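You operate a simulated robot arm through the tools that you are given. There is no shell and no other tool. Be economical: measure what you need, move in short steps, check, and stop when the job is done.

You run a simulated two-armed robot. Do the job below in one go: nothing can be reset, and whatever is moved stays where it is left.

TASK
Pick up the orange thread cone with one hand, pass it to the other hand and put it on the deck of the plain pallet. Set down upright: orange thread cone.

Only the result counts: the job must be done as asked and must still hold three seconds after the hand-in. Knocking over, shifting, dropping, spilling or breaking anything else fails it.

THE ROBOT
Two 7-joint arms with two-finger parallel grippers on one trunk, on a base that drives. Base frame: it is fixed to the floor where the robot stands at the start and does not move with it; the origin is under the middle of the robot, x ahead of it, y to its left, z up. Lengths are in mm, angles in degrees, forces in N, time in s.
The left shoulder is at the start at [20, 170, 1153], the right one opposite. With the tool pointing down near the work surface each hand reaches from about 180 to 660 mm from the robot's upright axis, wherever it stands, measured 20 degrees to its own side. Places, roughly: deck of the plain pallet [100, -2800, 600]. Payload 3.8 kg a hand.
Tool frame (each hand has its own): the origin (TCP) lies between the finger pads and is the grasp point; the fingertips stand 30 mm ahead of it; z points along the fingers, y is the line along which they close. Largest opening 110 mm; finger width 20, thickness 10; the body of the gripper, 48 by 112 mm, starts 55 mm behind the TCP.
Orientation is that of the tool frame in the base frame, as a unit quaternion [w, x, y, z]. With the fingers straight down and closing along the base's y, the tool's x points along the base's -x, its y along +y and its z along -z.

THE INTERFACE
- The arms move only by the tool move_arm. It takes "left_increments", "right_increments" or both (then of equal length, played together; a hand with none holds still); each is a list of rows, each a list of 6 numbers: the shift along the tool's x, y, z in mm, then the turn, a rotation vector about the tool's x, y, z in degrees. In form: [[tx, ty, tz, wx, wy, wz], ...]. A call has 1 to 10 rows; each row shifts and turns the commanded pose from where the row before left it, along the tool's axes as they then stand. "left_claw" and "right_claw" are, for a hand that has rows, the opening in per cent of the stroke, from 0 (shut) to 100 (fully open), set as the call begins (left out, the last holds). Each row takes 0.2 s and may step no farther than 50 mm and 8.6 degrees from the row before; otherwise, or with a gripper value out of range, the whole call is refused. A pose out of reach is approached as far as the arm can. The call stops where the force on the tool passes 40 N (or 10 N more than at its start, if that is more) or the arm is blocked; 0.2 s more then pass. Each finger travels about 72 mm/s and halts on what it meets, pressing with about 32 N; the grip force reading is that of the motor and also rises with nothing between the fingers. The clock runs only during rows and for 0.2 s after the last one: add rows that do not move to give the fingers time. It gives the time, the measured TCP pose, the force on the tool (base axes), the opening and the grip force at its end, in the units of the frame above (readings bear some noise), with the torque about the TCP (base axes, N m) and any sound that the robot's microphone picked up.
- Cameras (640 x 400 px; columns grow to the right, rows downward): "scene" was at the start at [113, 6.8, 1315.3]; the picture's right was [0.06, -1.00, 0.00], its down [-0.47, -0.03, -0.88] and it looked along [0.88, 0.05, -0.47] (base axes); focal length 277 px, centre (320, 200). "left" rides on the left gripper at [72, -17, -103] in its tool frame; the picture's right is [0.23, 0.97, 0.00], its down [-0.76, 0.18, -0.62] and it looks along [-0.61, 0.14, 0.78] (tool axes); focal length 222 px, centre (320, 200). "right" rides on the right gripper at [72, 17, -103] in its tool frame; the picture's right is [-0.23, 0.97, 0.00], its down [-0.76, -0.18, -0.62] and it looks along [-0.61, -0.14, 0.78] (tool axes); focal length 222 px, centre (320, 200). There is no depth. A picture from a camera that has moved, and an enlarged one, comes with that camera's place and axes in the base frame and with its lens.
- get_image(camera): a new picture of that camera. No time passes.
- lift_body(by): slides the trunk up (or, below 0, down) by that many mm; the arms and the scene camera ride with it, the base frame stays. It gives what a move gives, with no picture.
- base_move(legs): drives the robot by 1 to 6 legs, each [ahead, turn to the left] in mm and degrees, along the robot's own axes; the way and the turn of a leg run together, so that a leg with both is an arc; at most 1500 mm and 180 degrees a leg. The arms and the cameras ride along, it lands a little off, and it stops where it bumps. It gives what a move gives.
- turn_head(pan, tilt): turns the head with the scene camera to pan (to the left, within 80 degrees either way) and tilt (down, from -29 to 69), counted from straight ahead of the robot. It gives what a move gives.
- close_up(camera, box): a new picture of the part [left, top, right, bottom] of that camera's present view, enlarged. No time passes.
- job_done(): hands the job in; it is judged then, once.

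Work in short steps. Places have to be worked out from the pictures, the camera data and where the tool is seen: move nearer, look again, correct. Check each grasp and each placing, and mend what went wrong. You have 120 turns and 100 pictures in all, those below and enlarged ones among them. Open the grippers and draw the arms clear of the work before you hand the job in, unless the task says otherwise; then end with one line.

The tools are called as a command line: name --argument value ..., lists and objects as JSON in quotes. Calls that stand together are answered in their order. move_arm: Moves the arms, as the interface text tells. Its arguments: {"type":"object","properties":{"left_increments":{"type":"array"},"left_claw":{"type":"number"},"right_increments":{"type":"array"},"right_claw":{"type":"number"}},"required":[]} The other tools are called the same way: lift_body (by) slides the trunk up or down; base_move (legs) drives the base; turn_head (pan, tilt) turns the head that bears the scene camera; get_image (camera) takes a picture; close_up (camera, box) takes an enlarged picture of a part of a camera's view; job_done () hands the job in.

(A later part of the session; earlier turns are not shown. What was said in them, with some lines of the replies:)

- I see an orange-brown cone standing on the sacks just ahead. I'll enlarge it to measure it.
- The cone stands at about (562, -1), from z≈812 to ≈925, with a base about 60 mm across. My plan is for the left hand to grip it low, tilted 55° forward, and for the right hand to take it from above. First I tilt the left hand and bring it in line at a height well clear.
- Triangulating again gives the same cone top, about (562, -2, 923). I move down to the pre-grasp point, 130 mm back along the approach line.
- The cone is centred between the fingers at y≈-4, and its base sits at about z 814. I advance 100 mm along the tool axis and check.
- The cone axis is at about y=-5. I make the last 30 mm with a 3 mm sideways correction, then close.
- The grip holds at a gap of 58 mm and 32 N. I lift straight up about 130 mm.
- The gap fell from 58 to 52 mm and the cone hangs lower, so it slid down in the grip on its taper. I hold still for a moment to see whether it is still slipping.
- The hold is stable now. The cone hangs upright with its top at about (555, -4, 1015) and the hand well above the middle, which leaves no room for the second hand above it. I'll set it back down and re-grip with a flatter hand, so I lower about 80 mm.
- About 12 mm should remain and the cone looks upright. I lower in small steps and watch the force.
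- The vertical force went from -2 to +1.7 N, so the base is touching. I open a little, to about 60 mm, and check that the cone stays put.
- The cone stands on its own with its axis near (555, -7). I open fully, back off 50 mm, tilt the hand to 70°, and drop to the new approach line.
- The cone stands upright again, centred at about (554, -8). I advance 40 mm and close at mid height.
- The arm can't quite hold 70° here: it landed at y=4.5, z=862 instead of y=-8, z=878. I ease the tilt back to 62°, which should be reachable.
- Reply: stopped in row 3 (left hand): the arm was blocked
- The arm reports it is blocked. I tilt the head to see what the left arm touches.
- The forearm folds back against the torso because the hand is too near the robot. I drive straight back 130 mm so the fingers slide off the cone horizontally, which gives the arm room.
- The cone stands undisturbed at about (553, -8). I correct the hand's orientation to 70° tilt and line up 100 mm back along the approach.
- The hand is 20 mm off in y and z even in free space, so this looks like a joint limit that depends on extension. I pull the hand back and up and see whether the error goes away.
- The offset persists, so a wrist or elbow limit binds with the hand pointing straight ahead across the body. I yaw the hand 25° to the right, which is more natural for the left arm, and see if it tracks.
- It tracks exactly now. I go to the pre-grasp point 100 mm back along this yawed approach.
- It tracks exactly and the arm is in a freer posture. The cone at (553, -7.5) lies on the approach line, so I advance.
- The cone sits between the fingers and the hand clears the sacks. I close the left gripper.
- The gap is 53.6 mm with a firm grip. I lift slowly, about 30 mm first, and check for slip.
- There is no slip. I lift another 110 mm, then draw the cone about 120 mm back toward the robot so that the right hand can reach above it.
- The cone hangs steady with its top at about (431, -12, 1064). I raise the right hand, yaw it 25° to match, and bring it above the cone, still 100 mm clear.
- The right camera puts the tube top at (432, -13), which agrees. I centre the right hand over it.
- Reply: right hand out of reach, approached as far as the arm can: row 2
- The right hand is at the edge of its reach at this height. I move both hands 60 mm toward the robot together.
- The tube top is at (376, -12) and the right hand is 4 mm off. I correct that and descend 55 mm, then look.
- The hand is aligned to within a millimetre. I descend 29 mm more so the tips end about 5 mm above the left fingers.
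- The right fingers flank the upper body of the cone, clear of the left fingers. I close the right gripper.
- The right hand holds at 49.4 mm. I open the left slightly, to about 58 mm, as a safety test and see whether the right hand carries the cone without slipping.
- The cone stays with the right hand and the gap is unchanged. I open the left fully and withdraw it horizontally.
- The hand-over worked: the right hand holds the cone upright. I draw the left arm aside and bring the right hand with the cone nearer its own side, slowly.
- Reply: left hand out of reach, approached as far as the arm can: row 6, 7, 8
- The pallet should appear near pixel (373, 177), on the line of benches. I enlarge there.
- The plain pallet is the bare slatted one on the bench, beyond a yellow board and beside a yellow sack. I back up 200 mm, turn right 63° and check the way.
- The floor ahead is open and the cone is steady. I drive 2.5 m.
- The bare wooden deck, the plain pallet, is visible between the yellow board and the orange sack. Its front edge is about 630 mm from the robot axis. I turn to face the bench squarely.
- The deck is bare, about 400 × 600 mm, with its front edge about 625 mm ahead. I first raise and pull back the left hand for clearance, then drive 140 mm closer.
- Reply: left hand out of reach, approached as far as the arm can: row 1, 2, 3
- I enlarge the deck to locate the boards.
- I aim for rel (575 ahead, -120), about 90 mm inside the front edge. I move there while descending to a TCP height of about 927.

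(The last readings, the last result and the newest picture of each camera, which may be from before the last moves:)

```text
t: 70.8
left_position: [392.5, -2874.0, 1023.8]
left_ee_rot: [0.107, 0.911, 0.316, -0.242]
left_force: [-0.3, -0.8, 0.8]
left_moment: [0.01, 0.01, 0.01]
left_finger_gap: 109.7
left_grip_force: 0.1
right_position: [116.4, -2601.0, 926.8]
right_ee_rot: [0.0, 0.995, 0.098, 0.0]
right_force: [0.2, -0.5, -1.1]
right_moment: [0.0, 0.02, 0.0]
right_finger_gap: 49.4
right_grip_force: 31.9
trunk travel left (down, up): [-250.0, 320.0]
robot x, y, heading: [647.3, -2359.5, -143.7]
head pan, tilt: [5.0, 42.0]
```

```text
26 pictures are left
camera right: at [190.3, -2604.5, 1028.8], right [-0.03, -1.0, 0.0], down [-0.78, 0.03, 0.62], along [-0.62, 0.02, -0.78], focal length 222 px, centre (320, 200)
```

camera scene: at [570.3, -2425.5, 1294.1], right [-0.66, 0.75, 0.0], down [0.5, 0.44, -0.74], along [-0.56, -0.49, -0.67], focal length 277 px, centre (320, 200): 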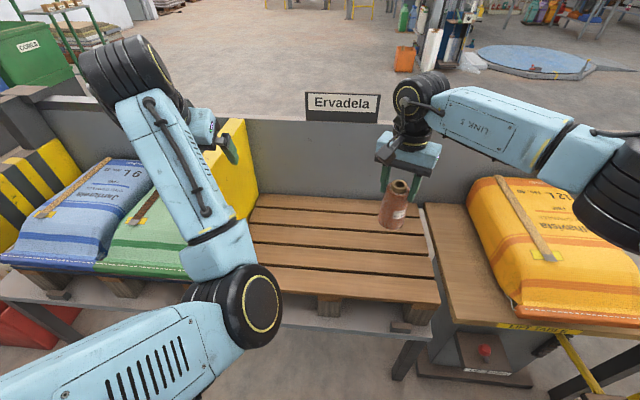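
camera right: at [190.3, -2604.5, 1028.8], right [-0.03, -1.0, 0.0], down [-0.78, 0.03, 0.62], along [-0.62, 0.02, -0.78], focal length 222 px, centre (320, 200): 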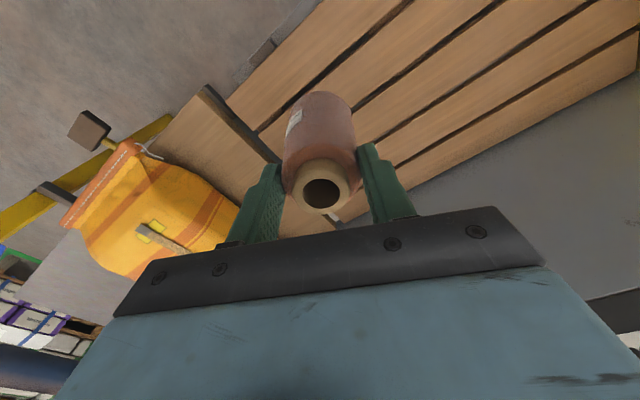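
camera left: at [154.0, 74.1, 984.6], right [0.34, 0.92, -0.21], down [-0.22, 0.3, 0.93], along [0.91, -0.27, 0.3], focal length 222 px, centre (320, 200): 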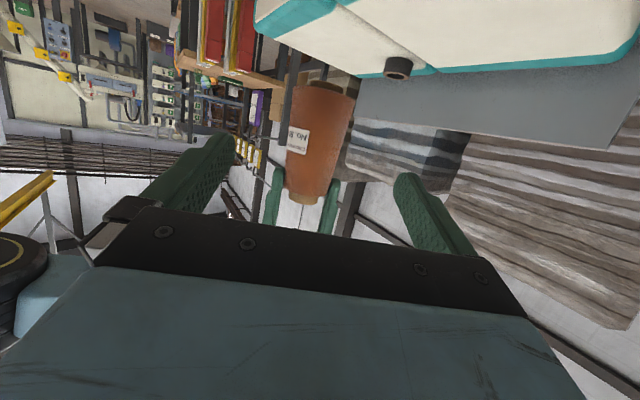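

The hand is exactly above the target. I descend 180 mm, to about 35 mm above the expected contact.

move_arm --right_increments '[[0, 0, 30, 0, 0, 0], [0, 0, 30, 0, 0, 0], [0, 0, 30, 0, 0, 0], [0, 0, 30, 0, 0, 0], [0, 0, 30, 0, 0, 0], [0, 0, 30, 0, 0, 0], [0, 0, 0, 0, 0, 0]]'

close_up --camera "scene" --box '[300, 150, 480, 290]'

get_image --camera "right"

```text
t: 72.4
left_position: [392.3, -2876.0, 1023.1]
left_ee_rot: [0.107, 0.911, 0.315, -0.243]
left_force: [-0.4, -0.3, 0.0]
left_moment: [0.02, -0.02, -0.03]
left_finger_gap: 110.1
left_grip_force: 0.0
right_position: [115.1, -2602.6, 746.8]
right_ee_rot: [0.0, 0.995, 0.098, 0.0]
right_force: [0.0, 0.2, -0.8]
right_moment: [-0.01, 0.01, -0.03]
right_finger_gap: 49.6
right_grip_force: 32.0
trunk travel left (down, up): [-250.0, 320.0]
robot x, y, heading: [650.0, -2356.2, -143.7]
head pan, tilt: [5.0, 42.0]
```

```text
2.86 times, centred on (390, 220) of scene
camera zoom: at [570.3, -2425.7, 1294.1], right [-0.66, 0.75, 0.0], down [0.5, 0.44, -0.74], along [-0.56, -0.49, -0.67], focal length 790 px, centre (120, 143)
```

zoom: 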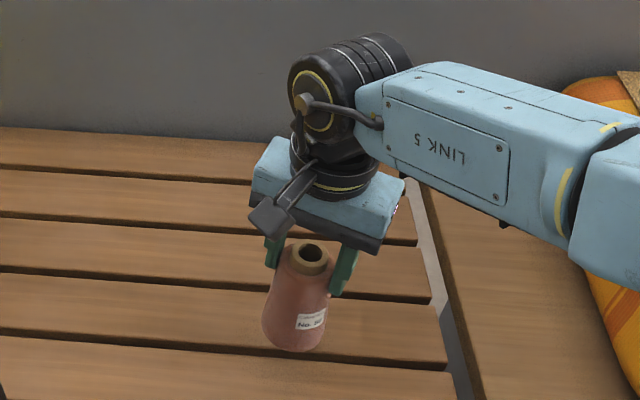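

```text
24 pictures are left
camera right: at [188.3, -2604.4, 850.5], right [-0.03, -1.0, 0.0], down [-0.78, 0.03, 0.62], along [-0.62, 0.02, -0.78], focal length 222 px, centre (320, 200)
```

right: 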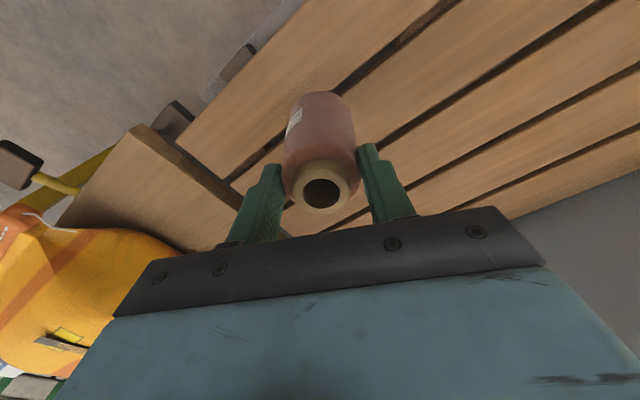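

All clear. I descend 24 mm more, then feel for contact in small steps.

move_arm --right_increments '[[0, 0, 12, 0, 0, 0], [0, 0, 8, 0, 0, 0], [0, 0, 4, 0, 0, 0], [0, 0, 0, 0, 0, 0]]'

close_up --camera "scene" --box '[340, 190, 450, 280]'

```text
t: 73.4
left_position: [391.2, -2875.7, 1024.3]
left_ee_rot: [0.107, 0.911, 0.315, -0.242]
left_force: [1.2, 0.1, -0.4]
left_moment: [0.03, 0.02, 0.0]
left_finger_gap: 110.2
left_grip_force: 0.0
right_position: [114.3, -2602.0, 723.6]
right_ee_rot: [0.0, 0.995, 0.098, 0.0]
right_force: [-0.1, -0.2, -1.1]
right_moment: [-0.02, 0.01, 0.01]
right_finger_gap: 49.8
right_grip_force: 31.6
trunk travel left (down, up): [-250.0, 320.0]
robot x, y, heading: [648.1, -2361.2, -143.8]
head pan, tilt: [5.0, 42.0]
```

```text
4.44 times, centred on (395, 235) of scene
camera zoom: at [570.2, -2425.8, 1294.1], right [-0.66, 0.75, 0.0], down [0.5, 0.44, -0.74], along [-0.56, -0.49, -0.67], focal length 1230 px, centre (-13, 44)
```

zoom: 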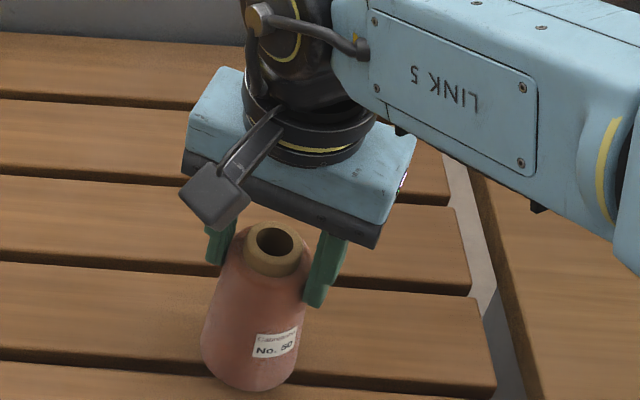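

move_arm --right_increments '[[0, 0, 2, 0, 0, 0], [0, 0, 2, 0, 0, 0], [0, 0, 2, 0, 0, 0], [0, 0, 2, 0, 0, 0], [0, 0, 0, 0, 0, 0]]'

```text
t: 74.6
left_position: [391.9, -2875.5, 1024.0]
left_ee_rot: [0.108, 0.912, 0.315, -0.241]
left_force: [-0.7, -0.7, 0.6]
left_moment: [0.04, 0.0, 0.03]
left_finger_gap: 109.8
left_grip_force: 0.0
right_position: [115.1, -2600.9, 713.5]
right_ee_rot: [0.0, 0.995, 0.098, 0.0]
right_force: [0.1, 0.5, 0.0]
right_moment: [0.07, -0.01, 0.02]
right_finger_gap: 49.5
right_grip_force: 31.8
trunk travel left (down, up): [-250.0, 320.0]
robot x, y, heading: [650.9, -2358.4, -144.1]
head pan, tilt: [5.0, 42.0]
```

The TCP is at 714 and the load seems to be just easing. I go on 1 mm at a time.

move_arm --right_increments '[[0, 0, 1, 0, 0, 0], [0, 0, 1, 0, 0, 0], [0, 0, 0, 0, 0, 0]]'

close_up --camera "scene" --box '[350, 210, 430, 270]'

```text
t: 75.4
left_position: [392.9, -2874.9, 1024.9]
left_ee_rot: [0.108, 0.911, 0.316, -0.242]
left_force: [-0.7, 0.6, 0.2]
left_moment: [0.02, -0.03, 0.0]
left_finger_gap: 110.0
left_grip_force: 0.0
right_position: [114.5, -2602.7, 714.6]
right_ee_rot: [0.0, 0.995, 0.098, -0.002]
right_force: [0.0, 2.6, 14.7]
right_moment: [0.56, 0.07, -0.01]
right_finger_gap: 49.8
right_grip_force: 32.2
trunk travel left (down, up): [-250.0, 320.0]
robot x, y, heading: [650.9, -2359.7, -143.9]
head pan, tilt: [5.0, 42.0]
```

```text
6.67 times, centred on (390, 240) of scene
camera zoom: at [571.5, -2425.0, 1294.3], right [-0.66, 0.75, 0.0], down [0.5, 0.44, -0.74], along [-0.56, -0.49, -0.67], focal length 1844 px, centre (-147, -67)
```

zoom: 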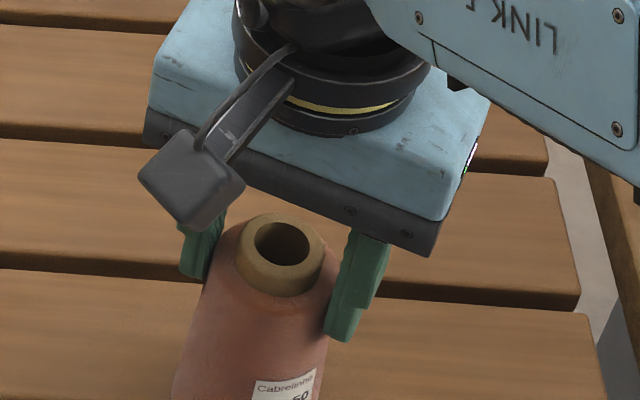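

It is in firm contact at 15 N, with one base edge touching first. I back off 1 mm and open slightly so the cone settles between the fingers.

move_arm --right_increments '[[0, 0, -1.2, 0, 0, 0], [0, 0, 0, 0, 0, 0]]'

move_arm --right_increments '[[0, 0, 0, 0, 0, 0], [0, 0, 0, 0, 0, 0], [0, 0, 0, 0, 0, 0]]' --right_claw 52

close_up --camera "scene" --box '[340, 190, 450, 280]'

get_image --camera "right"

```text
t: 76.0
left_position: [391.3, -2875.3, 1024.2]
left_ee_rot: [0.107, 0.911, 0.316, -0.242]
left_force: [0.3, -0.5, -0.7]
left_moment: [-0.04, 0.01, 0.02]
left_finger_gap: 109.8
left_grip_force: 0.0
right_position: [114.6, -2601.9, 714.5]
right_ee_rot: [0.002, 0.995, 0.098, -0.001]
right_force: [-2.7, -0.9, 10.0]
right_moment: [0.04, 0.39, -0.03]
right_finger_gap: 49.8
right_grip_force: 32.3
trunk travel left (down, up): [-250.0, 320.0]
robot x, y, heading: [649.0, -2361.1, -143.9]
head pan, tilt: [5.0, 42.0]
```

```text
t: 76.8
left_position: [391.3, -2874.4, 1023.6]
left_ee_rot: [0.107, 0.911, 0.316, -0.242]
left_force: [0.5, 0.4, 0.0]
left_moment: [0.02, 0.0, 0.02]
left_finger_gap: 109.9
left_grip_force: 0.0
right_position: [115.0, -2601.8, 713.8]
right_ee_rot: [0.0, 0.995, 0.098, 0.001]
right_force: [0.4, -0.3, -0.3]
right_moment: [-0.03, 0.0, 0.02]
right_finger_gap: 57.3
right_grip_force: 0.1
trunk travel left (down, up): [-250.0, 320.0]
robot x, y, heading: [646.5, -2359.7, -143.6]
head pan, tilt: [5.0, 42.0]
```

```text
4.44 times, centred on (395, 235) of scene
camera zoom: at [570.4, -2425.7, 1294.1], right [-0.66, 0.75, 0.0], down [0.5, 0.44, -0.74], along [-0.56, -0.49, -0.67], focal length 1230 px, centre (-13, 44)
```

zoom: 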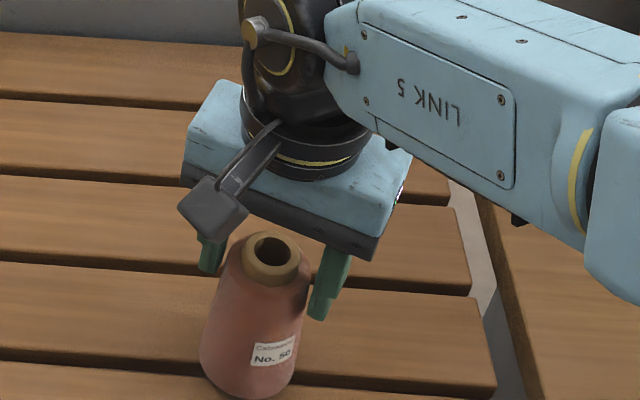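

```text
20 pictures are left
camera right: at [188.8, -2604.7, 816.6], right [-0.03, -1.0, 0.0], down [-0.78, 0.03, 0.62], along [-0.62, 0.02, -0.78], focal length 222 px, centre (320, 200)
```

right: 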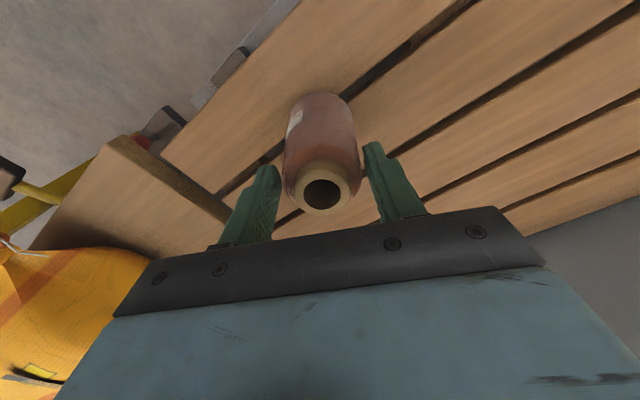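

The cone is released and stands on its own. I open wide and raise the hand straight up.

move_arm --right_increments '[[0, 0, 0, 0, 0, 0], [0, 0, 0, 0, 0, 0], [0, 0, -15, 0, 0, 0], [0, 0, -30, 0, 0, 0], [0, 0, -40, 0, 0, 0], [0, 0, -45, 0, 0, 0], [0, 0, -45, 0, 0, 0], [0, 0, -45, 0, 0, 0]]' --right_claw 95

get_image --camera "scene"

close_up --camera "scene" --box '[340, 190, 450, 280]'

```text
t: 78.6
left_position: [393.7, -2875.8, 1023.6]
left_ee_rot: [0.108, 0.911, 0.315, -0.242]
left_force: [0.5, -0.1, 0.8]
left_moment: [0.0, -0.02, -0.03]
left_finger_gap: 110.0
left_grip_force: 0.1
right_position: [116.3, -2601.3, 933.7]
right_ee_rot: [0.0, 0.995, 0.098, -0.001]
right_force: [0.3, -0.6, 0.4]
right_moment: [-0.04, 0.03, 0.01]
right_finger_gap: 104.7
right_grip_force: 0.0
trunk travel left (down, up): [-250.0, 320.0]
robot x, y, heading: [649.8, -2361.1, -143.8]
head pan, tilt: [5.0, 42.0]
```

```text
19 pictures are left
camera scene: at [570.7, -2425.6, 1294.1], right [-0.66, 0.75, 0.0], down [0.5, 0.44, -0.74], along [-0.56, -0.49, -0.67], focal length 277 px, centre (320, 200)
```

scene: 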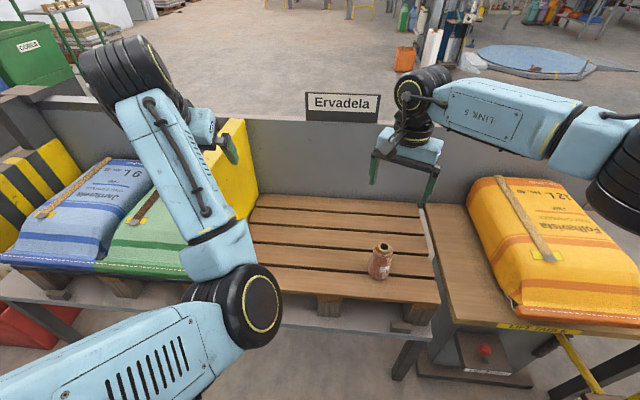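

```text
4.44 times, centred on (395, 235) of scene
camera zoom: at [570.7, -2425.6, 1294.1], right [-0.66, 0.75, 0.0], down [0.5, 0.44, -0.74], along [-0.56, -0.49, -0.67], focal length 1230 px, centre (-13, 44)
```

zoom: 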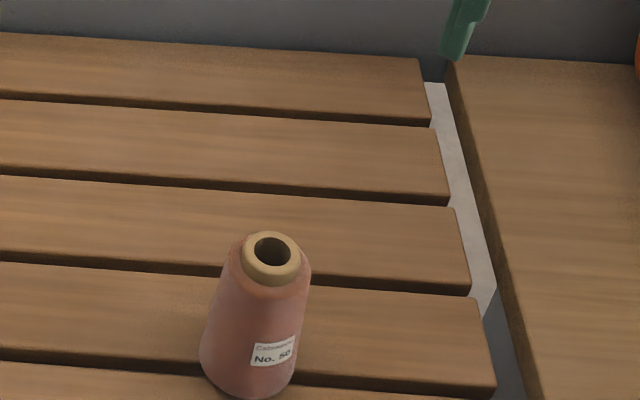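

The cone stands upright on the deck. I back the robot 250 mm so that both arms are clear, then check once more.

base_move --legs '[[-250, 0]]'

get_image --camera "scene"

```text
t: 80.5
left_position: [597.3, -2726.1, 1024.3]
left_ee_rot: [0.108, 0.911, 0.317, -0.242]
left_force: [1.0, -0.2, -0.6]
left_moment: [0.02, 0.01, -0.01]
left_finger_gap: 109.9
left_grip_force: 0.1
right_position: [319.1, -2453.8, 933.6]
right_ee_rot: [0.0, 0.995, 0.099, 0.0]
right_force: [-0.9, -0.2, -0.7]
right_moment: [-0.01, -0.01, 0.03]
right_finger_gap: 104.6
right_grip_force: 0.1
trunk travel left (down, up): [-250.0, 320.0]
robot x, y, heading: [850.2, -2209.0, -143.7]
head pan, tilt: [5.0, 42.0]
```

```text
17 pictures are left
camera scene: at [774.5, -2276.1, 1294.2], right [-0.66, 0.75, 0.0], down [0.5, 0.44, -0.74], along [-0.56, -0.49, -0.67], focal length 277 px, centre (320, 200)
```

scene: 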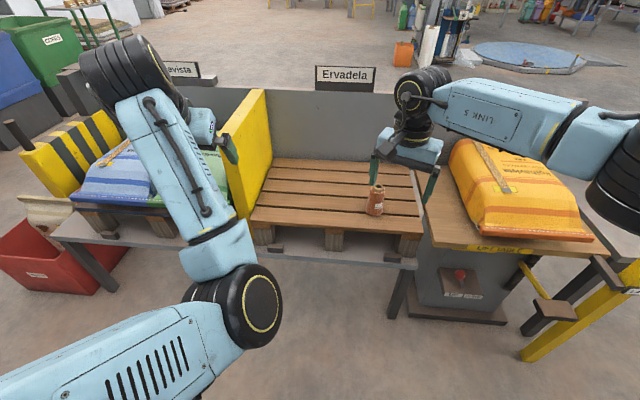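

The cone stands upright on the plain pallet's deck, both grippers are open and clear, and nothing else has moved. I hand the job in.

job_done

```text
The job is handed in.
```

The left hand picked up the orange thread cone and passed it to the right hand, which set it upright on the deck of the plain pallet; both grippers are open and clear, and the job is handed in.
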